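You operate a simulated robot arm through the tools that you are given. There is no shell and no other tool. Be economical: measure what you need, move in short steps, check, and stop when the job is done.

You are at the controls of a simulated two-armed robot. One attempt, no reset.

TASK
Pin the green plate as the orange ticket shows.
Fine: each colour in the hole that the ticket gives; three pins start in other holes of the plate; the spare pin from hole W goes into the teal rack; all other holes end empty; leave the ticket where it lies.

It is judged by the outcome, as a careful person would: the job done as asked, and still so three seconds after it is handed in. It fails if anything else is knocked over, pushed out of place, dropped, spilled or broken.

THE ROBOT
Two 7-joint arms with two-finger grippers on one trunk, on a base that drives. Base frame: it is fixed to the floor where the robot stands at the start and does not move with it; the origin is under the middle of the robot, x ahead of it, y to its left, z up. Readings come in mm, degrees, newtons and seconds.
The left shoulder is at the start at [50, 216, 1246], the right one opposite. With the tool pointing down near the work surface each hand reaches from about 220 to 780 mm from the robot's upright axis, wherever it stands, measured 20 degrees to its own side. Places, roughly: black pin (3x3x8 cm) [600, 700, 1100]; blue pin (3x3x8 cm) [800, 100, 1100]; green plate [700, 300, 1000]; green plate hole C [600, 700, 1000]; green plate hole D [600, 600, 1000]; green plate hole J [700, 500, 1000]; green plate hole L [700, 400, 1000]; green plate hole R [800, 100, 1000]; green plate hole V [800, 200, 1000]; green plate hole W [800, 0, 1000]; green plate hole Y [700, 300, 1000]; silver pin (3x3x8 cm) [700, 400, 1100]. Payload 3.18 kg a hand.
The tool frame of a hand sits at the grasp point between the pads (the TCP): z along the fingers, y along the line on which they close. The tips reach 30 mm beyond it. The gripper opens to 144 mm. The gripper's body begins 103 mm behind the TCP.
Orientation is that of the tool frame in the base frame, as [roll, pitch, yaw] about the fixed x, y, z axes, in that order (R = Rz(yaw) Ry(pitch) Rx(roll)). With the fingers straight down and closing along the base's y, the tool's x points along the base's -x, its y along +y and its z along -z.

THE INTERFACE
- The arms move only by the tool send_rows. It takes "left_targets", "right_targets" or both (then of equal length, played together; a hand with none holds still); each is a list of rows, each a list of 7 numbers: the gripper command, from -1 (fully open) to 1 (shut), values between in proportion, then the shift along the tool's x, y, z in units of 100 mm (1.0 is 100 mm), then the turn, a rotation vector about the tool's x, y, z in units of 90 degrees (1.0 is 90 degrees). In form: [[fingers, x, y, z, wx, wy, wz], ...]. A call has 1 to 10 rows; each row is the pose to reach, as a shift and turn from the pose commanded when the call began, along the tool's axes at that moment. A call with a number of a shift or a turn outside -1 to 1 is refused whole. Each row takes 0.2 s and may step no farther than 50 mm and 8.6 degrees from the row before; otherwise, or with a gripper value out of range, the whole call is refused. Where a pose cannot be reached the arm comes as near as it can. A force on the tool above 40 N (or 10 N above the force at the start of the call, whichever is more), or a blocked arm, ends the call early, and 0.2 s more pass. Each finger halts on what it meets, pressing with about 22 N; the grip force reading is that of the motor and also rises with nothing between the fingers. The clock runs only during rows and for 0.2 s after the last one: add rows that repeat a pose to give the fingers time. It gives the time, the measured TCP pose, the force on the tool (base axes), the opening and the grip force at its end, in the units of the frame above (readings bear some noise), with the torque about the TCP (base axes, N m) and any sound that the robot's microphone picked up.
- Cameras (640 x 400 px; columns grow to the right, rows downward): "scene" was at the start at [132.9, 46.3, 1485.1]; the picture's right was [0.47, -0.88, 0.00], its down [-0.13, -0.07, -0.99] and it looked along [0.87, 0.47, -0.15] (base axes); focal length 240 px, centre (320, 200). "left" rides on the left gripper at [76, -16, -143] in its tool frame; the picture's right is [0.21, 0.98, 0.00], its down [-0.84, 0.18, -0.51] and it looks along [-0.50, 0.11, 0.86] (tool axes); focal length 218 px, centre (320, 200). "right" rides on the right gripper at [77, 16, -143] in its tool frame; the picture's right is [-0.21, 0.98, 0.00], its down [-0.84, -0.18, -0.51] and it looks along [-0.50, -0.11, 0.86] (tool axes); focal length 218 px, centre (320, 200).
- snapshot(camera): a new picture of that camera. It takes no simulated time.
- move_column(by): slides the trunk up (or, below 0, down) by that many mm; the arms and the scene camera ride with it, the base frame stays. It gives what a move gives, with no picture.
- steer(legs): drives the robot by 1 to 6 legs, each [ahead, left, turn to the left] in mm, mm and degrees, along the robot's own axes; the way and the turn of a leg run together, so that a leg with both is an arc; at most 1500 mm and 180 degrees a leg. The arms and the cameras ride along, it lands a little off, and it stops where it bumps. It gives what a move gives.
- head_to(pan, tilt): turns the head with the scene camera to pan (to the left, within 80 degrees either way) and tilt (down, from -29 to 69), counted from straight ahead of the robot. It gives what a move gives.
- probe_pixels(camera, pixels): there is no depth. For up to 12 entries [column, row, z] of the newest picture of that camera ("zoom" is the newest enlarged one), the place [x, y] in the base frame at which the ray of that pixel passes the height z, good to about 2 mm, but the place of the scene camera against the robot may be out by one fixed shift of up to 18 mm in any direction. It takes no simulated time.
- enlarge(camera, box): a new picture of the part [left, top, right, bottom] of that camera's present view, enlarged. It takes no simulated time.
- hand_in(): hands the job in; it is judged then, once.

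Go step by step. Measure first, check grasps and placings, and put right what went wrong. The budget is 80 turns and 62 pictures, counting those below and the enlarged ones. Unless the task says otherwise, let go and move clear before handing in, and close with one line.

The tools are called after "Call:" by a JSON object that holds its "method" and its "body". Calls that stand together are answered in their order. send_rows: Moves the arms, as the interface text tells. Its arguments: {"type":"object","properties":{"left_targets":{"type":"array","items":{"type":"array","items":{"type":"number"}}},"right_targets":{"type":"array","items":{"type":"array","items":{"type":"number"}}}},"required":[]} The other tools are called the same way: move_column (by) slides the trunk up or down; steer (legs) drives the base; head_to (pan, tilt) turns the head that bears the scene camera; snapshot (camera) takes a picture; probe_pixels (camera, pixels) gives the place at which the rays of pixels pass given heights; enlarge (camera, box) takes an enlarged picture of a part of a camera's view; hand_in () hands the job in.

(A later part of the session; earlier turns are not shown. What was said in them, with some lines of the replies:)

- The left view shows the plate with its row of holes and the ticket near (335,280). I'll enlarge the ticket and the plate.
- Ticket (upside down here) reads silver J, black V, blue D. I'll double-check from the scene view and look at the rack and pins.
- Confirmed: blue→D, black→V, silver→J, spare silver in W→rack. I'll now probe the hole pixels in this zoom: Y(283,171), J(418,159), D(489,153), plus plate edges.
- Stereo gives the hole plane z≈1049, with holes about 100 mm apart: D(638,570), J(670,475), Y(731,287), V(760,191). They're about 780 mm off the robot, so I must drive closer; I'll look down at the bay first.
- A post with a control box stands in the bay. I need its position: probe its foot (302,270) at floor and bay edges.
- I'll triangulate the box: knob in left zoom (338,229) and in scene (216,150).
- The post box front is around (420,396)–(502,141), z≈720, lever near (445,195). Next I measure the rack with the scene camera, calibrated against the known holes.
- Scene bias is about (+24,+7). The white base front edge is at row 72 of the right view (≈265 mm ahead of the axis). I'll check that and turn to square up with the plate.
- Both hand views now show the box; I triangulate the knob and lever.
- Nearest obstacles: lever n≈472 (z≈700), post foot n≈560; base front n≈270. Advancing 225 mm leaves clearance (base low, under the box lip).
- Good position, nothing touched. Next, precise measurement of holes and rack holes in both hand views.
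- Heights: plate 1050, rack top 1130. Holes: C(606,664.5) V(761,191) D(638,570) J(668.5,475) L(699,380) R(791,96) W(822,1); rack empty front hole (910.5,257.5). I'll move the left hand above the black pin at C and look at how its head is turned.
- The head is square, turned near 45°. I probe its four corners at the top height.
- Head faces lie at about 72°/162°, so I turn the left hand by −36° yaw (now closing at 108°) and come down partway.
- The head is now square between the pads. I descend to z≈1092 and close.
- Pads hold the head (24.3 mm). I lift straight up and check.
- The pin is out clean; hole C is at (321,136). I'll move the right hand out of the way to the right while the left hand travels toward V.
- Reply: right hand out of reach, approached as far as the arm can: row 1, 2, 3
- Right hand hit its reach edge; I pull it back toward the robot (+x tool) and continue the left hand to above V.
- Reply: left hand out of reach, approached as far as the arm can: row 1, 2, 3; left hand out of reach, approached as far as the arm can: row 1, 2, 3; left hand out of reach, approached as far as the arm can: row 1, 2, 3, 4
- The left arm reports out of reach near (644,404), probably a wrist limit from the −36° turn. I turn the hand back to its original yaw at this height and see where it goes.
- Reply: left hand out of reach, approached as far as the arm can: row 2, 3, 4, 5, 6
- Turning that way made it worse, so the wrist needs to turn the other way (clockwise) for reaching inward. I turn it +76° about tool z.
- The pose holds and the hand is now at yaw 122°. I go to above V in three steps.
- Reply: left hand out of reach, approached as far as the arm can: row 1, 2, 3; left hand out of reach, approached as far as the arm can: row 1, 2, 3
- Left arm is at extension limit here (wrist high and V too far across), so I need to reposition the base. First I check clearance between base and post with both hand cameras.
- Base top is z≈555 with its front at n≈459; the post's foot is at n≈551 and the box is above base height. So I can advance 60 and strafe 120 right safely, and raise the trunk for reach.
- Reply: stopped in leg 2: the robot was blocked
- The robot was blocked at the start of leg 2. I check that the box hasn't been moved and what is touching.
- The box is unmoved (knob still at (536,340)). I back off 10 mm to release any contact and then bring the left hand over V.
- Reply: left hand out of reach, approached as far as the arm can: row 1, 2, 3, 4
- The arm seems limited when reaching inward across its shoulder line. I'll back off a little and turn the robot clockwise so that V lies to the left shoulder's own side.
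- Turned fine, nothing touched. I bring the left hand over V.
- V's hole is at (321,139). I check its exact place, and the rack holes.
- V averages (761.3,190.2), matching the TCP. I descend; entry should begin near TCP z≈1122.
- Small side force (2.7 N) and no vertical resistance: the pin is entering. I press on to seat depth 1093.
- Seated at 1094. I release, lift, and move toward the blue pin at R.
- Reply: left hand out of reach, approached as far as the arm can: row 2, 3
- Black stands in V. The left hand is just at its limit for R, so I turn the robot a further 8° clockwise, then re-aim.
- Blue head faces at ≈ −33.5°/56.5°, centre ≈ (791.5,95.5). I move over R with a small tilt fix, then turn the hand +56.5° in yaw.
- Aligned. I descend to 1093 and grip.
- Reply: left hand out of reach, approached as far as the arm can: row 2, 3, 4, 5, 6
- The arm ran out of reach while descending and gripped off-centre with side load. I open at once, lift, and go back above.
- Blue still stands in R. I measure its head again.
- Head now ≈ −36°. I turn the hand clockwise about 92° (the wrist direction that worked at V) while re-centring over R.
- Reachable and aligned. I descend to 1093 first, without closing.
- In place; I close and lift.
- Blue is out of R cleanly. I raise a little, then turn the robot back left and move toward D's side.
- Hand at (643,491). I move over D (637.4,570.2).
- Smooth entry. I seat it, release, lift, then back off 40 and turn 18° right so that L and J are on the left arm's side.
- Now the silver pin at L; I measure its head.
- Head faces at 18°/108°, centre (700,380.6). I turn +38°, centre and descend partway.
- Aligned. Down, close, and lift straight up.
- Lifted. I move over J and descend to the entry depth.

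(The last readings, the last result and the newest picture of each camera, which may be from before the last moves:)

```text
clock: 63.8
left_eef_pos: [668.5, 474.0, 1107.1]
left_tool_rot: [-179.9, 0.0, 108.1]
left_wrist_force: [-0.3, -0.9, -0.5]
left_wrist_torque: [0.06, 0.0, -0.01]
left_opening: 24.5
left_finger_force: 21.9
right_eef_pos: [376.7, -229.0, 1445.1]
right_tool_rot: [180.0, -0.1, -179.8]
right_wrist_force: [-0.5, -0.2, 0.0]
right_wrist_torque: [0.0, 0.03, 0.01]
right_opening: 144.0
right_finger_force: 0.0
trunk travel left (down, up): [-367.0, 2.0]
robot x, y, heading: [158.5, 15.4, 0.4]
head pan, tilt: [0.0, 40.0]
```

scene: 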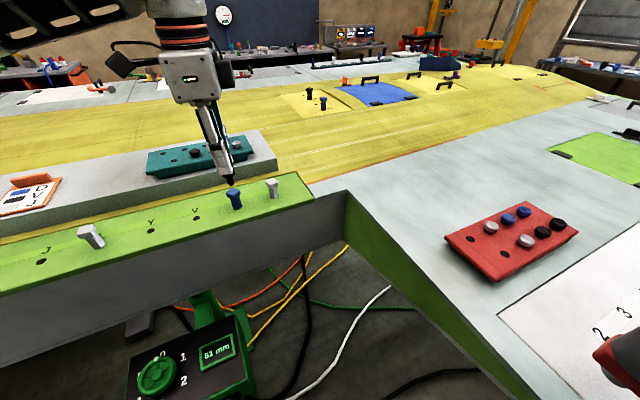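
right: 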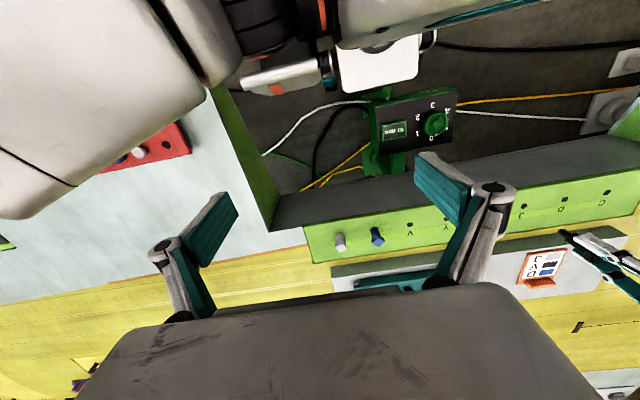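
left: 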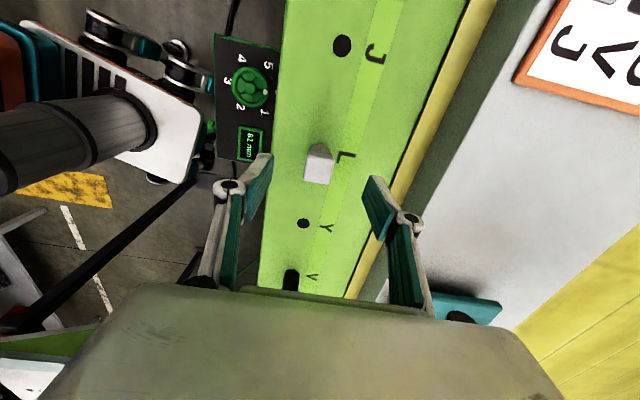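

Clean entry. I seat it, release, lift high, then reposition for the right arm to take the spare pin at W (robot turned left so W and the rack are on the right arm's own side).

Call:
{"method": "send_rows", "body": {"left_targets": [[1, 0, 0, 0.05, 0, 0, 0], [1, 0, 0, 0.1, 0, 0, 0], [1, 0, 0, 0.145, 0, 0, 0], [0.4, 0, 0, 0.145, 0, 0, 0], [-0.1, 0, 0, 0.145, 0, 0, 0], [-0.1, 0, 0, 0.145, 0, 0, 0]]}}

Call:
{"method": "send_rows", "body": {"left_targets": [[-0.1, 0, 0, -0.2, 0, 0, 0], [-0.1, 0, 0, -0.6, 0, 0, 0], [-0.1, 0, 0, -1, 0, 0, 0]]}}

Call:
{"method": "send_rows", "body": {"left_targets": [[-0.1, 0, 0, -0.4, 0, 0, 0], [-0.1, 0, 0, -0.8, 0, 0, 0], [-0.1, 0, 0, -1, 0, 0, 0]]}}

Call:
{"method": "snapshot", "body": {"camera": "left"}}

```text
clock: 65.2
left_eef_pos: [668.9, 475.0, 1093.4]
left_tool_rot: [179.9, 0.0, 108.0]
left_wrist_force: [-0.2, -0.6, 0.4]
left_wrist_torque: [0.02, -0.02, -0.01]
left_opening: 79.5
left_finger_force: 0.0
right_eef_pos: [375.3, -228.1, 1444.7]
right_tool_rot: [179.9, 0.0, -179.7]
right_wrist_force: [-1.0, 0.2, 0.2]
right_wrist_torque: [-0.03, 0.0, -0.02]
right_opening: 144.0
right_finger_force: 0.1
trunk travel left (down, up): [-367.0, 2.0]
robot x, y, heading: [160.4, 14.0, 0.5]
head pan, tilt: [0.0, 40.0]
```

```text
clock: 66.0
left_eef_pos: [666.7, 474.1, 1194.5]
left_tool_rot: [-179.9, 0.0, 108.0]
left_wrist_force: [-0.3, 0.0, 0.2]
left_wrist_torque: [0.03, 0.01, 0.02]
left_opening: 79.1
left_finger_force: 0.1
right_eef_pos: [376.3, -229.0, 1444.1]
right_tool_rot: [179.9, -0.1, -179.7]
right_wrist_force: [-0.3, -0.2, 0.0]
right_wrist_torque: [0.04, 0.03, 0.03]
right_opening: 143.9
right_finger_force: 0.1
trunk travel left (down, up): [-367.0, 2.0]
robot x, y, heading: [159.4, 15.5, 0.6]
head pan, tilt: [0.0, 40.0]
```

```text
clock: 66.8
left_eef_pos: [668.0, 474.3, 1294.2]
left_tool_rot: [-180.0, 0.0, 108.0]
left_wrist_force: [0.8, 0.1, 0.2]
left_wrist_torque: [0.0, 0.01, 0.03]
left_opening: 78.9
left_finger_force: 0.1
right_eef_pos: [375.8, -229.3, 1444.9]
right_tool_rot: [179.9, 0.0, -179.8]
right_wrist_force: [0.1, 0.5, 0.4]
right_wrist_torque: [-0.02, 0.04, 0.02]
right_opening: 144.1
right_finger_force: 0.0
trunk travel left (down, up): [-367.0, 2.0]
robot x, y, heading: [157.8, 12.7, 0.1]
head pan, tilt: [0.0, 40.0]
```

```text
7 pictures are left
```

left: 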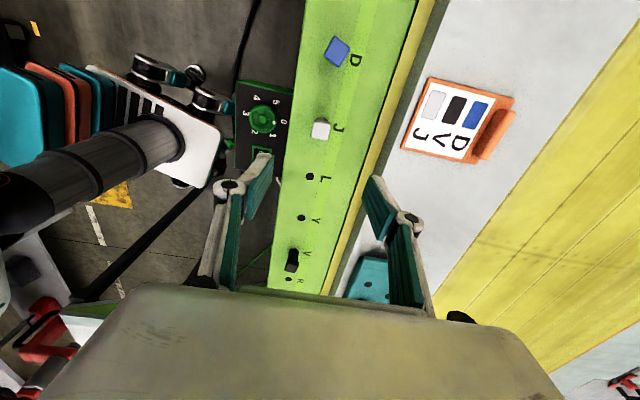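

All three pins stand in D, J, V. Now I shift and turn the robot left for the right arm.

Call:
{"method": "steer", "body": {"legs": [[8, 38, 0], [0, 0, 46]]}}

```text
clock: 68.0
left_eef_pos: [668.2, 504.8, 1294.8]
left_tool_rot: [-179.9, 0.0, 107.9]
left_wrist_force: [0.2, 1.5, 0.4]
left_wrist_torque: [0.04, -0.01, 0.0]
left_opening: 79.0
left_finger_force: 0.2
right_eef_pos: [373.4, -195.3, 1444.7]
right_tool_rot: [179.9, -0.2, -179.9]
right_wrist_force: [0.4, 0.9, 0.5]
right_wrist_torque: [0.02, -0.06, 0.06]
right_opening: 144.0
right_finger_force: 0.0
trunk travel left (down, up): [-367.0, 2.0]
robot x, y, heading: [161.1, 48.7, 0.3]
head pan, tilt: [0.0, 40.0]
stopped in leg 1: the robot was blocked; the commanded pose is now the measured one
```

Blocked again, probably the post's lever near the base front. I back off 60, turn there, then come in to the right of the lever.

Call:
{"method": "steer", "body": {"legs": [[-60, 0, 0], [0, 0, 46], [26, -76, 0]]}}

Call:
{"method": "snapshot", "body": {"camera": "right"}}

```text
clock: 72.0
left_eef_pos: [193.6, 701.3, 1293.2]
left_tool_rot: [-179.9, 0.0, 154.2]
left_wrist_force: [-0.3, 0.7, -0.2]
left_wrist_torque: [-0.01, 0.01, 0.03]
left_opening: 79.1
left_finger_force: 0.0
right_eef_pos: [496.2, 5.2, 1444.8]
right_tool_rot: [179.8, -0.2, -133.5]
right_wrist_force: [0.7, 0.2, 0.3]
right_wrist_torque: [-0.03, 0.03, 0.01]
right_opening: 144.0
right_finger_force: 0.0
trunk travel left (down, up): [-367.0, 2.0]
robot x, y, heading: [169.7, 13.2, 46.6]
head pan, tilt: [0.0, 40.0]
```

```text
6 pictures are left
```

right: 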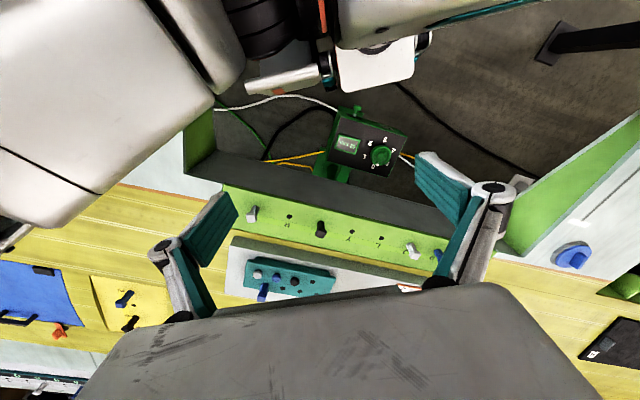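

Clear. I move the right hand down over W (822,1.5) in four steps, and confirm the post's knob place.

Call:
{"method": "probe_pixels", "body": {"camera": "right", "pixels": [[380, 155, 722], [251, 219, 1050], [413, 243, 1050], [321, 232, 1050]]}}

Call:
{"method": "send_rows", "body": {"right_targets": [[-0.1, -0.1, -0.15, 0.3, 0, 0, 0], [-0.1, -0.3, -0.35, 0.55, 0, 0, 0], [-0.1, -0.45, -0.5, 0.8, 0, 0, 0]]}}

Call:
{"method": "send_rows", "body": {"right_targets": [[-0.1, -0.2, -0.22, 0.3, 0, 0, 0], [-0.1, -0.4, -0.45, 0.6, 0, 0, 0], [-0.1, -0.6, -0.67, 0.8, 0, 0, 0]]}}

Call:
{"method": "send_rows", "body": {"right_targets": [[-0.1, -0.25, -0.27, 0.2, 0, 0, 0], [-0.1, -0.45, -0.5, 0.4, 0, 0, 0], [-0.1, -0.6, -0.67, 0.5, 0, 0, 0]]}}

Call:
{"method": "send_rows", "body": {"right_targets": [[-0.1, -0.25, -0.25, 0.1, 0, 0, 0], [-0.1, -0.56, -0.55, 0.15, 0, 0, 0], [-0.1, -0.56, -0.55, 0.15, 0, 0, 0]]}}

```text
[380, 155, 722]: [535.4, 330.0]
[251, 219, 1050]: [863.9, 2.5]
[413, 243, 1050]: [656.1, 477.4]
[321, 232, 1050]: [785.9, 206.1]
```

```text
clock: 72.8
left_eef_pos: [192.9, 701.2, 1294.3]
left_tool_rot: [-179.9, 0.0, 154.2]
left_wrist_force: [0.6, -0.1, -0.2]
left_wrist_torque: [0.04, 0.01, 0.05]
left_opening: 79.0
left_finger_force: 0.0
right_eef_pos: [565.3, 2.1, 1363.4]
right_tool_rot: [179.9, -0.1, -133.6]
right_wrist_force: [0.4, 0.1, -0.2]
right_wrist_torque: [0.03, 0.07, -0.01]
right_opening: 79.2
right_finger_force: 0.0
trunk travel left (down, up): [-367.0, 2.0]
robot x, y, heading: [168.3, 16.6, 46.7]
head pan, tilt: [0.0, 40.0]
```

```text
clock: 73.6
left_eef_pos: [191.4, 700.8, 1293.4]
left_tool_rot: [-180.0, 0.1, 154.2]
left_wrist_force: [0.2, 0.1, 0.2]
left_wrist_torque: [0.03, -0.03, -0.02]
left_opening: 79.3
left_finger_force: 0.0
right_eef_pos: [653.4, -3.6, 1286.0]
right_tool_rot: [179.9, 0.1, -133.6]
right_wrist_force: [-0.4, -0.2, 0.5]
right_wrist_torque: [0.03, 0.01, 0.01]
right_opening: 79.1
right_finger_force: 0.0
trunk travel left (down, up): [-367.0, 2.0]
robot x, y, heading: [172.2, 17.0, 46.6]
head pan, tilt: [0.0, 40.0]
```

```text
clock: 74.4
left_eef_pos: [192.8, 702.1, 1293.8]
left_tool_rot: [-179.8, 0.0, 154.3]
left_wrist_force: [-0.2, 0.1, -0.2]
left_wrist_torque: [-0.01, 0.02, 0.03]
left_opening: 79.3
left_finger_force: 0.0
right_eef_pos: [717.9, 14.0, 1223.4]
right_tool_rot: [179.9, 0.1, -133.8]
right_wrist_force: [-1.3, -0.6, -0.7]
right_wrist_torque: [-0.05, 0.02, 0.02]
right_opening: 79.1
right_finger_force: 0.1
right hand out of reach, approached as far as the arm can: row 1, 2, 3
trunk travel left (down, up): [-367.0, 2.0]
robot x, y, heading: [173.7, 14.2, 46.5]
head pan, tilt: [0.0, 40.0]
```

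```text
clock: 75.2
left_eef_pos: [191.2, 701.0, 1293.4]
left_tool_rot: [-180.0, 0.0, 154.3]
left_wrist_force: [-0.2, 0.0, -0.3]
left_wrist_torque: [0.02, -0.01, -0.01]
left_opening: 79.2
left_finger_force: 0.1
right_eef_pos: [759.6, 40.7, 1184.2]
right_tool_rot: [-180.0, 0.1, -133.8]
right_wrist_force: [-0.2, 0.6, -0.6]
right_wrist_torque: [0.03, 0.0, -0.02]
right_opening: 79.4
right_finger_force: 0.1
right hand out of reach, approached as far as the arm can: row 1, 2, 3
trunk travel left (down, up): [-367.0, 2.0]
robot x, y, heading: [166.8, 15.5, 46.7]
head pan, tilt: [0.0, 40.0]
```

The right arm stalls at (760,41); as with the left arm, a wrist turn to its own side may free it. I turn +72° (tool −0.8), which also aligns with W's head (28.5°).

Call:
{"method": "send_rows", "body": {"right_targets": [[-0.1, 0, 0, 0, 0, 0, -0.09], [-0.1, 0, 0, 0, 0, 0, -0.18], [-0.1, 0, 0, 0, 0, 0, -0.27], [-0.1, 0, 0, 0, 0, 0, -0.36], [-0.1, 0, 0, 0, 0, 0, -0.45], [-0.1, 0, 0, 0, 0, 0, -0.54], [-0.1, 0, 0, 0, 0, 0, -0.63], [-0.1, 0, 0, 0, 0, 0, -0.72], [-0.1, 0, 0, 0, 0, 0, -0.8]]}}

```text
clock: 77.2
left_eef_pos: [191.9, 702.5, 1293.1]
left_tool_rot: [-179.9, 0.1, 154.2]
left_wrist_force: [0.2, 0.0, -0.3]
left_wrist_torque: [-0.03, -0.03, 0.01]
left_opening: 79.3
left_finger_force: 0.0
right_eef_pos: [559.9, 106.3, 1031.9]
right_tool_rot: [-177.1, 0.4, -64.7]
right_wrist_force: [-0.1, 0.5, -0.8]
right_wrist_torque: [-0.02, -0.03, 0.03]
right_opening: 79.2
right_finger_force: 0.1
right hand out of reach, approached as far as the arm can: row 1, 2, 3, 4, 5, 6, 7, 8, 9
trunk travel left (down, up): [-367.0, 2.0]
robot x, y, heading: [172.8, 14.2, 46.5]
head pan, tilt: [0.0, 40.0]
```

The right arm swung down into the bay (no contact, no force). I lift it straight up now; I'll use the left arm, whose limits I know, for W.

Call:
{"method": "send_rows", "body": {"right_targets": [[-0.1, 0, 0, -0.3, 0, 0, 0], [-0.1, 0, 0, -0.6, 0, 0, 0], [-0.1, 0, 0, -0.9, 0, 0, 0]]}}

Call:
{"method": "snapshot", "body": {"camera": "scene"}}

```text
clock: 78.0
left_eef_pos: [194.2, 701.9, 1293.3]
left_tool_rot: [-180.0, 0.0, 154.2]
left_wrist_force: [0.9, -0.6, 0.3]
left_wrist_torque: [-0.02, -0.02, 0.01]
left_opening: 79.3
left_finger_force: 0.1
right_eef_pos: [561.2, 105.0, 1031.6]
right_tool_rot: [-177.2, 0.6, -64.9]
right_wrist_force: [0.5, -0.2, -0.2]
right_wrist_torque: [-0.01, -0.04, 0.03]
right_opening: 79.3
right_finger_force: 0.0
right hand out of reach, approached as far as the arm can: row 1, 2, 3
trunk travel left (down, up): [-367.0, 2.0]
robot x, y, heading: [170.2, 13.3, 46.1]
head pan, tilt: [0.0, 40.0]
```

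```text
5 pictures are left
```

scene: 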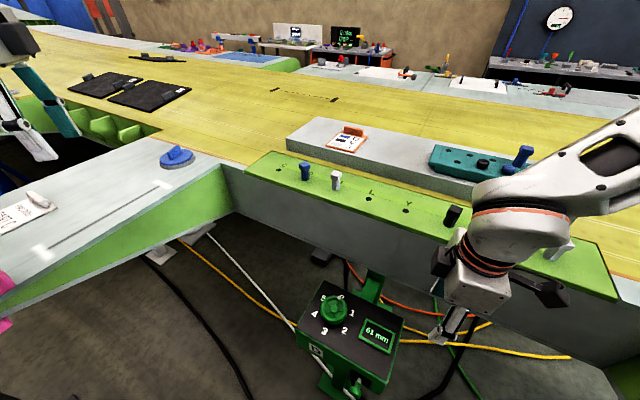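

The arm is contorted at a joint limit but touches nothing. I unwind the wrist gently the other way while lifting.

Call:
{"method": "send_rows", "body": {"right_targets": [[-0.1, 0, 0, 0, 0, 0, 0.09], [-0.1, 0, 0, -0.05, 0, 0, 0.18], [-0.1, 0, 0, -0.1, 0, 0, 0.27], [-0.1, 0, 0, -0.15, 0, 0, 0.36]]}}

```text
clock: 79.0
left_eef_pos: [192.6, 700.2, 1293.7]
left_tool_rot: [-179.9, 0.0, 154.2]
left_wrist_force: [-0.3, -0.6, -0.2]
left_wrist_torque: [0.0, 0.02, -0.03]
left_opening: 79.5
left_finger_force: 0.0
right_eef_pos: [560.5, 104.3, 1048.0]
right_tool_rot: [-177.9, 2.1, -97.4]
right_wrist_force: [-0.2, 0.1, -0.5]
right_wrist_torque: [-0.01, 0.01, -0.02]
right_opening: 79.2
right_finger_force: 0.1
trunk travel left (down, up): [-367.0, 2.0]
robot x, y, heading: [170.3, 15.4, 46.6]
head pan, tilt: [0.0, 40.0]
```

Unwinding works. I continue and lift.

Call:
{"method": "send_rows", "body": {"right_targets": [[-0.1, 0, 0, -0.05, 0, 0, 0.09], [-0.1, 0, 0, -0.1, 0, 0, 0.18], [-0.1, 0, 0, -0.2, 0, 0, 0.27], [-0.1, 0, 0, -0.3, 0, 0, 0.36], [-0.1, 0, 0, -0.5, 0, 0, 0.4]]}}

Call:
{"method": "send_rows", "body": {"right_targets": [[-0.1, 0, 0, -0.3, 0, 0, 0], [-0.1, 0, 0, -0.6, 0, 0, 0], [-0.1, 0, 0, -0.9, 0, 0, 0]]}}

Call:
{"method": "send_rows", "body": {"right_targets": [[-0.1, 0, 0, -0.3, 0, 0, 0], [-0.1, 0, 0, -0.6, 0, 0, 0], [-0.1, 0, 0, -0.9, 0, 0, 0]]}}

```text
clock: 80.2
left_eef_pos: [191.4, 700.0, 1293.1]
left_tool_rot: [-179.9, 0.0, 154.2]
left_wrist_force: [0.3, -0.4, -0.5]
left_wrist_torque: [0.01, -0.03, 0.0]
left_opening: 79.2
left_finger_force: 0.0
right_eef_pos: [557.4, 104.0, 1097.6]
right_tool_rot: [-179.5, 2.8, -133.4]
right_wrist_force: [-0.8, -0.1, 0.1]
right_wrist_torque: [0.0, -0.03, 0.03]
right_opening: 79.1
right_finger_force: 0.1
trunk travel left (down, up): [-367.0, 2.0]
robot x, y, heading: [169.1, 17.1, 46.3]
head pan, tilt: [0.0, 40.0]
```

```text
clock: 81.0
left_eef_pos: [192.4, 699.8, 1293.5]
left_tool_rot: [-179.9, 0.0, 154.2]
left_wrist_force: [0.0, 0.2, -0.4]
left_wrist_torque: [-0.03, 0.01, 0.01]
left_opening: 79.2
left_finger_force: 0.0
right_eef_pos: [553.5, 100.2, 1189.0]
right_tool_rot: [-179.6, 2.7, -133.3]
right_wrist_force: [-0.2, 0.2, 0.1]
right_wrist_torque: [0.02, -0.02, -0.01]
right_opening: 79.5
right_finger_force: 0.1
trunk travel left (down, up): [-367.0, 2.0]
robot x, y, heading: [170.7, 15.1, 46.3]
head pan, tilt: [0.0, 40.0]
```

```text
clock: 81.8
left_eef_pos: [191.0, 701.3, 1293.9]
left_tool_rot: [-179.9, 0.1, 154.2]
left_wrist_force: [0.1, 1.0, 0.0]
left_wrist_torque: [-0.03, 0.01, 0.0]
left_opening: 79.2
left_finger_force: 0.0
right_eef_pos: [549.2, 99.1, 1278.3]
right_tool_rot: [-179.6, 2.8, -133.3]
right_wrist_force: [-0.6, -0.3, 0.6]
right_wrist_torque: [-0.03, -0.03, 0.01]
right_opening: 79.2
right_finger_force: 0.2
trunk travel left (down, up): [-367.0, 2.0]
robot x, y, heading: [170.4, 13.9, 46.4]
head pan, tilt: [0.0, 40.0]
```

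Good. I raise and pull back the right hand, then drive to the pose for the left arm at W: (150,−70), heading −22°.

Call:
{"method": "send_rows", "body": {"right_targets": [[-0.1, 0.2, 0, -0.3, 0, 0, 0], [-0.1, 0.5, 0, -0.6, 0, 0, 0], [-0.1, 0.8, 0, -0.95, 0, 0, 0]]}}

Call:
{"method": "send_rows", "body": {"right_targets": [[-0.1, 0, 0, -0.3, 0, 0, 0], [-0.1, 0, 0, -0.6, 0, 0, 0]]}}

Call:
{"method": "steer", "body": {"legs": [[-75, -43, 0], [0, 0, -68]]}}

```text
clock: 82.6
left_eef_pos: [191.9, 701.1, 1293.5]
left_tool_rot: [-179.9, 0.1, 154.2]
left_wrist_force: [1.5, -0.5, -0.3]
left_wrist_torque: [0.0, -0.02, 0.02]
left_opening: 79.1
left_finger_force: 0.1
right_eef_pos: [490.0, 36.9, 1369.6]
right_tool_rot: [-179.5, 2.9, -133.3]
right_wrist_force: [0.3, 0.1, -0.2]
right_wrist_torque: [0.03, -0.04, 0.03]
right_opening: 79.3
right_finger_force: 0.0
trunk travel left (down, up): [-367.0, 2.0]
robot x, y, heading: [170.2, 16.6, 46.6]
head pan, tilt: [0.0, 40.0]
```

```text
clock: 83.2
left_eef_pos: [192.2, 701.2, 1293.1]
left_tool_rot: [-179.8, 0.2, 154.1]
left_wrist_force: [-0.3, 0.0, -1.0]
left_wrist_torque: [-0.01, -0.02, 0.0]
left_opening: 79.0
left_finger_force: 0.1
right_eef_pos: [488.2, 35.3, 1427.9]
right_tool_rot: [-179.4, 2.7, -133.3]
right_wrist_force: [-0.9, -0.5, 0.1]
right_wrist_torque: [0.01, 0.01, -0.01]
right_opening: 79.1
right_finger_force: 0.1
trunk travel left (down, up): [-367.0, 2.0]
robot x, y, heading: [171.2, 18.1, 46.4]
head pan, tilt: [0.0, 40.0]
```

```text
clock: 87.2
left_eef_pos: [797.0, 166.2, 1293.6]
left_tool_rot: [-179.8, 0.0, 86.0]
left_wrist_force: [0.7, -0.2, 0.6]
left_wrist_torque: [-0.01, 0.0, -0.01]
left_opening: 79.2
left_finger_force: 0.1
right_eef_pos: [287.4, -356.1, 1429.8]
right_tool_rot: [-179.5, 2.8, 158.3]
right_wrist_force: [0.6, -0.8, -0.3]
right_wrist_torque: [0.03, 0.0, 0.03]
right_opening: 79.3
right_finger_force: 0.0
trunk travel left (down, up): [-367.0, 2.0]
robot x, y, heading: [150.7, -67.2, -21.8]
head pan, tilt: [0.0, 40.0]
```

In place. I bring the left hand over W and turn it −57.5° to match the head faces.

Call:
{"method": "send_rows", "body": {"left_targets": [[-0.1, -0.27, 0.06, 0.16, 0, 0, 0], [-0.1, -0.54, 0.12, 0.32, 0, 0, 0], [-0.1, -0.81, 0.182, 0.48, 0, 0, 0]]}}

Call:
{"method": "send_rows", "body": {"left_targets": [[-0.1, -0.27, 0.06, 0.16, 0, 0, 0], [-0.1, -0.54, 0.12, 0.32, 0, 0, 0], [-0.1, -0.81, 0.182, 0.48, 0, 0, 0]]}}

Call:
{"method": "send_rows", "body": {"left_targets": [[-0.1, 0, 0, 0, 0, 0, 0.092], [-0.1, 0, 0, 0, 0, 0, 0.184], [-0.1, 0, 0, 0, 0, 0, 0.276], [-0.1, 0, 0, 0, 0, 0, 0.368], [-0.1, 0, 0, 0, 0, 0, 0.46], [-0.1, 0, 0, 0, 0, 0, 0.55], [-0.1, 0, 0, 0, 0, 0, 0.638], [-0.1, 0, 0, 0, 0, 0, 0.638]]}}

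Call:
{"method": "snapshot", "body": {"camera": "left"}}

```text
clock: 88.0
left_eef_pos: [807.0, 82.3, 1244.9]
left_tool_rot: [-179.9, 0.1, 86.1]
left_wrist_force: [0.0, -0.8, -0.7]
left_wrist_torque: [0.05, 0.0, 0.02]
left_opening: 79.5
left_finger_force: 0.1
right_eef_pos: [287.8, -356.7, 1429.3]
right_tool_rot: [-179.5, 2.8, 158.4]
right_wrist_force: [-0.5, 0.2, 0.1]
right_wrist_torque: [0.03, 0.04, 0.0]
right_opening: 79.1
right_finger_force: 0.0
trunk travel left (down, up): [-367.0, 2.0]
robot x, y, heading: [147.6, -66.0, -21.5]
head pan, tilt: [0.0, 40.0]
```

```text
clock: 88.8
left_eef_pos: [821.4, 0.8, 1195.8]
left_tool_rot: [-179.9, -0.1, 86.0]
left_wrist_force: [0.5, 0.1, 0.0]
left_wrist_torque: [0.01, 0.06, -0.01]
left_opening: 79.1
left_finger_force: 0.0
right_eef_pos: [288.5, -356.2, 1429.5]
right_tool_rot: [-179.4, 2.8, 158.5]
right_wrist_force: [0.7, 0.3, -0.6]
right_wrist_torque: [0.01, 0.03, 0.02]
right_opening: 79.1
right_finger_force: 0.2
trunk travel left (down, up): [-367.0, 2.0]
robot x, y, heading: [151.1, -66.2, -21.9]
head pan, tilt: [0.0, 40.0]
```

```text
clock: 90.7
left_eef_pos: [819.8, 2.1, 1198.6]
left_tool_rot: [179.9, 0.1, 28.5]
left_wrist_force: [-0.5, 0.0, -0.4]
left_wrist_torque: [0.0, -0.01, 0.01]
left_opening: 79.2
left_finger_force: 0.0
right_eef_pos: [286.9, -355.8, 1429.6]
right_tool_rot: [-179.5, 2.8, 158.4]
right_wrist_force: [0.3, 0.2, 0.6]
right_wrist_torque: [0.02, -0.02, 0.0]
right_opening: 79.1
right_finger_force: 0.0
trunk travel left (down, up): [-367.0, 2.0]
robot x, y, heading: [148.9, -70.1, -21.8]
head pan, tilt: [0.0, 40.0]
```

```text
4 pictures are left
```

left: 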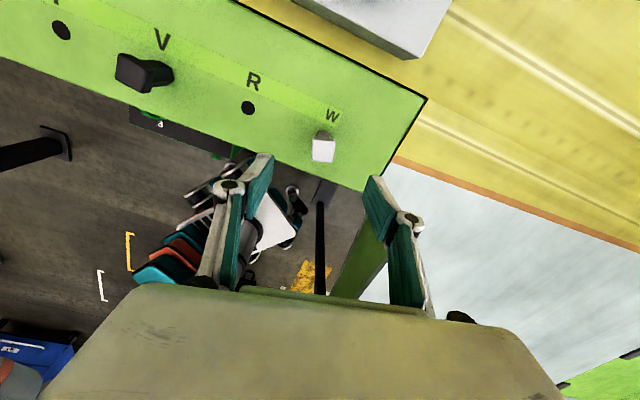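

Aligned over W. I descend without closing and check.

Call:
{"method": "send_rows", "body": {"left_targets": [[-0.1, 0.015, 0, 0.4, 0, 0, 0], [-0.1, 0.015, 0, 0.75, 0, 0, 0], [-0.1, 0.015, 0, 1, 0, 0, 0], [-0.1, 0.015, 0, 1, 0, 0, 0]]}}

```text
clock: 91.7
left_eef_pos: [821.7, 2.6, 1098.0]
left_tool_rot: [-179.9, 0.0, 28.5]
left_wrist_force: [0.7, 0.3, -0.9]
left_wrist_torque: [-0.01, -0.04, -0.02]
left_opening: 79.3
left_finger_force: 0.0
right_eef_pos: [286.3, -356.5, 1429.6]
right_tool_rot: [-179.5, 2.9, 158.4]
right_wrist_force: [-0.7, -0.3, -0.1]
right_wrist_torque: [-0.02, -0.04, -0.01]
right_opening: 79.2
right_finger_force: 0.1
trunk travel left (down, up): [-367.0, 2.0]
robot x, y, heading: [150.2, -69.7, -21.7]
head pan, tilt: [0.0, 40.0]
```

Good. Close and lift to about 1245.

Call:
{"method": "send_rows", "body": {"left_targets": [[-0.1, 0, 0, 0.045, 0, 0, 0], [0.5, 0, 0, 0.045, 0, 0, 0], [1, 0, 0, 0.045, 0, 0, 0], [1, 0, 0, 0.045, 0, 0, 0]]}}

Call:
{"method": "send_rows", "body": {"left_targets": [[1, 0, 0, -0.2, 0, 0, 0], [1, 0, 0, -0.6, 0, 0, 0], [1, 0, 0, -1, 0, 0, 0]]}}

Call:
{"method": "send_rows", "body": {"left_targets": [[1, 0, 0, -0.25, 0, 0, 0], [1, 0, 0, -0.5, 0, 0, 0], [1, 0, 0, -0.5, 0, 0, 0]]}}

```text
clock: 92.7
left_eef_pos: [821.8, 3.0, 1092.4]
left_tool_rot: [-180.0, 0.1, 28.5]
left_wrist_force: [-0.1, -1.9, 0.5]
left_wrist_torque: [-0.11, -0.03, 0.01]
left_opening: 24.4
left_finger_force: 22.1
right_eef_pos: [287.6, -356.8, 1429.8]
right_tool_rot: [-179.4, 2.9, 158.3]
right_wrist_force: [-0.5, -0.1, 0.0]
right_wrist_torque: [0.02, -0.01, -0.01]
right_opening: 79.1
right_finger_force: 0.0
trunk travel left (down, up): [-367.0, 2.0]
robot x, y, heading: [149.6, -70.9, -21.8]
head pan, tilt: [0.0, 40.0]
```

```text
clock: 93.5
left_eef_pos: [820.9, 2.9, 1192.8]
left_tool_rot: [-180.0, 0.1, 28.5]
left_wrist_force: [-0.8, -0.1, -0.3]
left_wrist_torque: [0.0, -0.02, -0.02]
left_opening: 24.0
left_finger_force: 22.2
right_eef_pos: [286.1, -355.9, 1429.8]
right_tool_rot: [-179.5, 2.9, 158.4]
right_wrist_force: [-0.1, -0.7, -0.2]
right_wrist_torque: [0.02, -0.02, 0.01]
right_opening: 79.2
right_finger_force: 0.1
trunk travel left (down, up): [-367.0, 2.0]
robot x, y, heading: [151.4, -69.9, -21.6]
head pan, tilt: [0.0, 40.0]
```

```text
clock: 94.2
left_eef_pos: [821.2, 1.4, 1242.7]
left_tool_rot: [179.9, 0.0, 28.6]
left_wrist_force: [-0.2, -0.7, -0.3]
left_wrist_torque: [0.01, 0.01, -0.01]
left_opening: 24.0
left_finger_force: 22.1
right_eef_pos: [286.9, -355.6, 1428.3]
right_tool_rot: [-179.5, 2.7, 158.4]
right_wrist_force: [-0.5, -1.1, 0.1]
right_wrist_torque: [-0.01, 0.0, -0.01]
right_opening: 79.3
right_finger_force: 0.1
trunk travel left (down, up): [-367.0, 2.0]
robot x, y, heading: [149.9, -67.7, -21.7]
head pan, tilt: [0.0, 40.0]
```

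Holding the spare (24 mm). I turn a bit more right and strafe toward the table to bring the rack's empty hole well within the left arm's reach.

Call:
{"method": "steer", "body": {"legs": [[0, 0, -18], [0, 85, 0]]}}

```text
clock: 96.7
left_eef_pos: [864.0, -140.8, 1243.1]
left_tool_rot: [-179.9, 0.0, 10.5]
left_wrist_force: [-0.2, -0.6, -1.2]
left_wrist_torque: [-0.03, 0.03, -0.01]
left_opening: 24.4
left_finger_force: 21.4
right_eef_pos: [245.5, -318.1, 1429.1]
right_tool_rot: [-179.5, 2.9, 140.5]
right_wrist_force: [-0.1, -0.1, 0.0]
right_wrist_torque: [-0.03, 0.01, -0.03]
right_opening: 79.1
right_finger_force: 0.1
trunk travel left (down, up): [-367.0, 2.0]
robot x, y, heading: [201.9, 0.3, -39.5]
head pan, tilt: [0.0, 40.0]
```

I move the hand toward the rack in steps.

Call:
{"method": "send_rows", "body": {"left_targets": [[1, 0.1, -0.32, 0, 0, 0, 0], [1, 0.2, -0.64, 0, 0, 0, 0], [1, 0.293, -0.957, 0, 0, 0, 0]]}}

Call:
{"method": "send_rows", "body": {"left_targets": [[1, 0.1, -0.32, 0, 0, 0, 0], [1, 0.2, -0.64, 0, 0, 0, 0], [1, 0.293, -0.957, 0, 0, 0, 0]]}}

```text
clock: 97.5
left_eef_pos: [876.2, -41.6, 1243.5]
left_tool_rot: [179.8, 0.1, 10.4]
left_wrist_force: [-0.2, 0.1, -1.0]
left_wrist_torque: [-0.01, 0.03, 0.01]
left_opening: 24.0
left_finger_force: 21.7
right_eef_pos: [244.2, -317.0, 1426.4]
right_tool_rot: [-179.5, 2.8, 140.5]
right_wrist_force: [0.5, 0.3, -0.2]
right_wrist_torque: [-0.07, -0.05, 0.01]
right_opening: 79.3
right_finger_force: 0.1
trunk travel left (down, up): [-367.0, 2.0]
robot x, y, heading: [203.1, -3.7, -39.6]
head pan, tilt: [0.0, 40.0]
```

```text
clock: 98.3
left_eef_pos: [886.3, 57.7, 1243.0]
left_tool_rot: [179.9, 0.1, 10.5]
left_wrist_force: [0.5, 1.2, -0.5]
left_wrist_torque: [-0.05, 0.02, 0.02]
left_opening: 23.8
left_finger_force: 21.0
right_eef_pos: [245.8, -317.3, 1429.9]
right_tool_rot: [-179.5, 2.9, 140.5]
right_wrist_force: [-0.2, -0.5, -0.1]
right_wrist_torque: [-0.04, -0.02, -0.03]
right_opening: 79.2
right_finger_force: 0.1
trunk travel left (down, up): [-367.0, 2.0]
robot x, y, heading: [205.2, -2.5, -39.4]
head pan, tilt: [0.0, 40.0]
```

Call:
{"method": "send_rows", "body": {"left_targets": [[1, 0.1, -0.32, 0, 0, 0, 0], [1, 0.2, -0.64, 0, 0, 0, 0], [1, 0.293, -0.957, 0, 0, 0, 0]]}}

Call:
{"method": "send_rows", "body": {"left_targets": [[1, 0.1, -0.32, 0, 0, 0, 0], [1, 0.2, -0.64, 0, 0, 0, 0], [1, 0.293, -0.957, 0, 0, 0, 0], [1, 0.293, -0.957, 0, 0, 0, 0]]}}

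Call:
{"method": "snapshot", "body": {"camera": "left"}}

```text
clock: 99.1
left_eef_pos: [899.3, 156.7, 1242.4]
left_tool_rot: [180.0, 0.1, 10.6]
left_wrist_force: [0.0, 0.5, -1.4]
left_wrist_torque: [-0.06, -0.01, 0.0]
left_opening: 23.7
left_finger_force: 21.6
right_eef_pos: [245.2, -317.3, 1428.9]
right_tool_rot: [-179.4, 3.0, 140.5]
right_wrist_force: [-1.0, 0.8, 0.3]
right_wrist_torque: [-0.06, 0.0, -0.01]
right_opening: 79.4
right_finger_force: 0.0
trunk travel left (down, up): [-367.0, 2.0]
robot x, y, heading: [205.1, -4.3, -39.6]
head pan, tilt: [0.0, 40.0]
```

```text
clock: 100.1
left_eef_pos: [910.4, 255.7, 1241.8]
left_tool_rot: [179.9, 0.1, 10.5]
left_wrist_force: [0.6, -0.3, -1.4]
left_wrist_torque: [0.05, -0.03, -0.01]
left_opening: 23.9
left_finger_force: 22.0
right_eef_pos: [246.3, -318.8, 1429.5]
right_tool_rot: [-179.5, 2.8, 140.5]
right_wrist_force: [-0.3, -0.5, -0.2]
right_wrist_torque: [0.02, 0.01, -0.02]
right_opening: 79.4
right_finger_force: 0.1
trunk travel left (down, up): [-367.0, 2.0]
robot x, y, heading: [207.6, 0.0, -39.5]
head pan, tilt: [0.0, 40.0]
```

```text
3 pictures are left
```

left: 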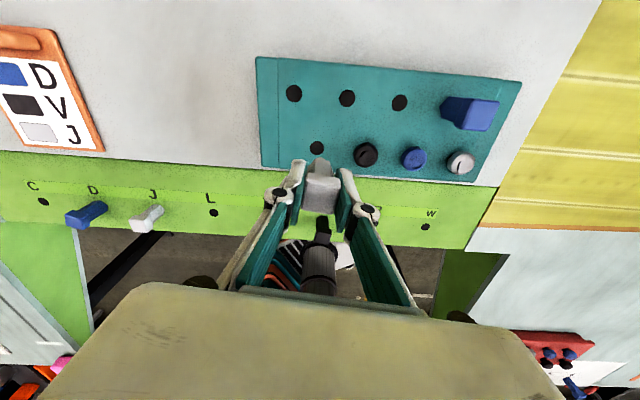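

Reachable: hole F is at (317,148), the black cap at (366,154). I check its exact place before descending.

Call:
{"method": "probe_pixels", "body": {"camera": "left", "pixels": [[317, 148, 1130], [366, 156, 1140], [213, 213, 1050], [426, 226, 1050]]}}

```text
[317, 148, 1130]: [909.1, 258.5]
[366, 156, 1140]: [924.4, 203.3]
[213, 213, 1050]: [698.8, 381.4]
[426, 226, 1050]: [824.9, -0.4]
```

Target (909.6,257.6); a 2 mm correction, then down to the entry depth.

Call:
{"method": "send_rows", "body": {"left_targets": [[1, -0.004, -0.02, 0, 0, 0, 0], [1, -0.004, -0.02, 0.2, 0, 0, 0], [1, -0.004, -0.02, 0.32, 0, 0, 0], [1, -0.004, -0.02, 0.4, 0, 0, 0], [1, -0.004, -0.02, 0.46, 0, 0, 0], [1, -0.004, -0.02, 0.52, 0, 0, 0]]}}

```text
clock: 101.5
left_eef_pos: [908.8, 256.6, 1190.7]
left_tool_rot: [180.0, 0.1, 10.7]
left_wrist_force: [-0.4, 0.4, -0.9]
left_wrist_torque: [-0.02, 0.01, -0.01]
left_opening: 24.0
left_finger_force: 22.2
right_eef_pos: [246.0, -317.3, 1429.4]
right_tool_rot: [-179.5, 2.9, 140.5]
right_wrist_force: [0.6, 0.5, 0.0]
right_wrist_torque: [0.02, 0.03, 0.0]
right_opening: 79.2
right_finger_force: 0.2
trunk travel left (down, up): [-367.0, 2.0]
robot x, y, heading: [205.4, -2.1, -39.5]
head pan, tilt: [0.0, 40.0]
```

Call:
{"method": "send_rows", "body": {"left_targets": [[1, 0, 0, 0.06, 0, 0, 0], [1, 0, 0, 0.11, 0, 0, 0], [1, 0, 0, 0.15, 0, 0, 0], [1, 0, 0, 0.17, 0, 0, 0], [1, 0, 0, 0.17, 0, 0, 0]]}}

Call:
{"method": "enlarge", "body": {"camera": "left", "box": [240, 80, 420, 260]}}

```text
clock: 102.7
left_eef_pos: [909.9, 257.8, 1174.6]
left_tool_rot: [180.0, 0.0, 10.6]
left_wrist_force: [0.2, 1.1, 6.4]
left_wrist_torque: [0.07, -0.11, -0.02]
left_opening: 24.2
left_finger_force: 21.7
right_eef_pos: [244.3, -319.4, 1428.6]
right_tool_rot: [-179.5, 2.8, 140.5]
right_wrist_force: [0.1, -0.2, 0.2]
right_wrist_torque: [-0.01, -0.01, 0.05]
right_opening: 79.2
right_finger_force: 0.0
trunk travel left (down, up): [-367.0, 2.0]
robot x, y, heading: [207.1, -3.4, -39.7]
head pan, tilt: [0.0, 40.0]
```

```text
2.22 times, centred on (330, 170) of left
```

zoom: 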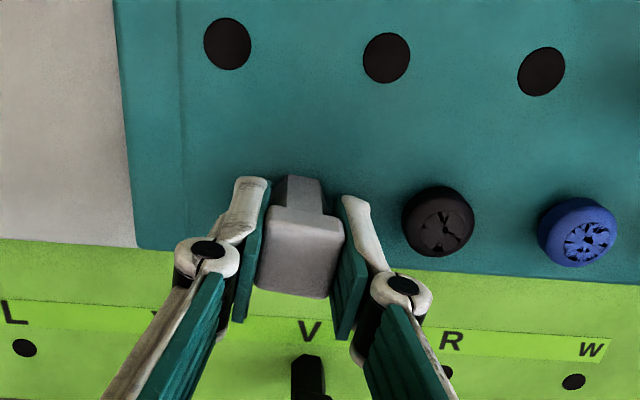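

It bottomed (6 N up) at 1174.6, seated. I release just enough, lift clear and look.

Call:
{"method": "send_rows", "body": {"left_targets": [[0.6, 0, 0, 0, 0, 0, 0], [0.36, 0, 0, 0, 0, 0, 0], [0.36, 0, 0, 0, 0, 0, 0], [0.36, 0, 0, -0.2, 0, 0, 0], [0.36, 0, 0, -0.5, 0, 0, 0], [0.36, 0, 0, -0.95, 0, 0, 0]]}}

Call:
{"method": "send_rows", "body": {"left_targets": [[0.36, 0.1, 0, -0.3, 0, 0, 0], [0.36, 0.2, 0, -0.5, 0, 0, 0], [0.36, 0.2, 0, -0.5, 0, 0, 0]]}}

Call:
{"method": "snapshot", "body": {"camera": "left"}}

```text
clock: 104.1
left_eef_pos: [907.9, 256.2, 1269.5]
left_tool_rot: [-179.9, 0.0, 10.5]
left_wrist_force: [0.0, 0.2, 0.4]
left_wrist_torque: [0.01, -0.02, -0.01]
left_opening: 46.2
left_finger_force: 0.1
right_eef_pos: [245.8, -320.0, 1429.0]
right_tool_rot: [-179.6, 2.8, 140.4]
right_wrist_force: [-0.6, -0.3, -0.1]
right_wrist_torque: [0.05, -0.03, 0.03]
right_opening: 79.3
right_finger_force: 0.1
trunk travel left (down, up): [-367.0, 2.0]
robot x, y, heading: [202.4, -1.1, -39.9]
head pan, tilt: [0.0, 40.0]
```

```text
clock: 104.9
left_eef_pos: [926.9, 261.1, 1318.8]
left_tool_rot: [180.0, 0.1, 10.5]
left_wrist_force: [0.0, 0.3, 0.2]
left_wrist_torque: [-0.05, -0.01, 0.0]
left_opening: 46.0
left_finger_force: 0.1
right_eef_pos: [245.3, -318.0, 1428.8]
right_tool_rot: [-179.5, 2.9, 140.6]
right_wrist_force: [0.2, 0.1, -0.1]
right_wrist_torque: [-0.02, -0.01, 0.0]
right_opening: 79.4
right_finger_force: 0.1
trunk travel left (down, up): [-367.0, 2.0]
robot x, y, heading: [208.8, -1.2, -39.6]
head pan, tilt: [0.0, 40.0]
```

```text
1 pictures are left
```

left: 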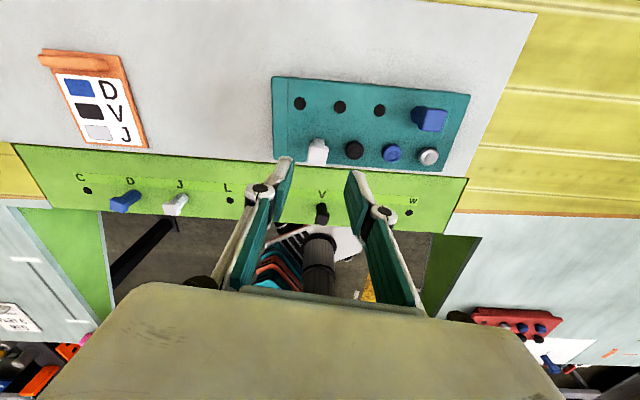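

The last picture shows blue in D (125,200), silver in J (175,203), black in V (322,212) and the spare silver standing in the rack (317,152). The other holes in view are empty, the ticket hasn't moved and both hands are clear, so I hand in.

Call:
{"method": "hand_in", "body": {}}

```text
The job is handed in.
```

The plate is pinned as the ticket shows: blue in D, black in V, silver in J. The spare from W is in the teal rack, the other holes are empty, and the ticket is where it lay; on the way the base was stopped twice near the green control post, which I did not see move.
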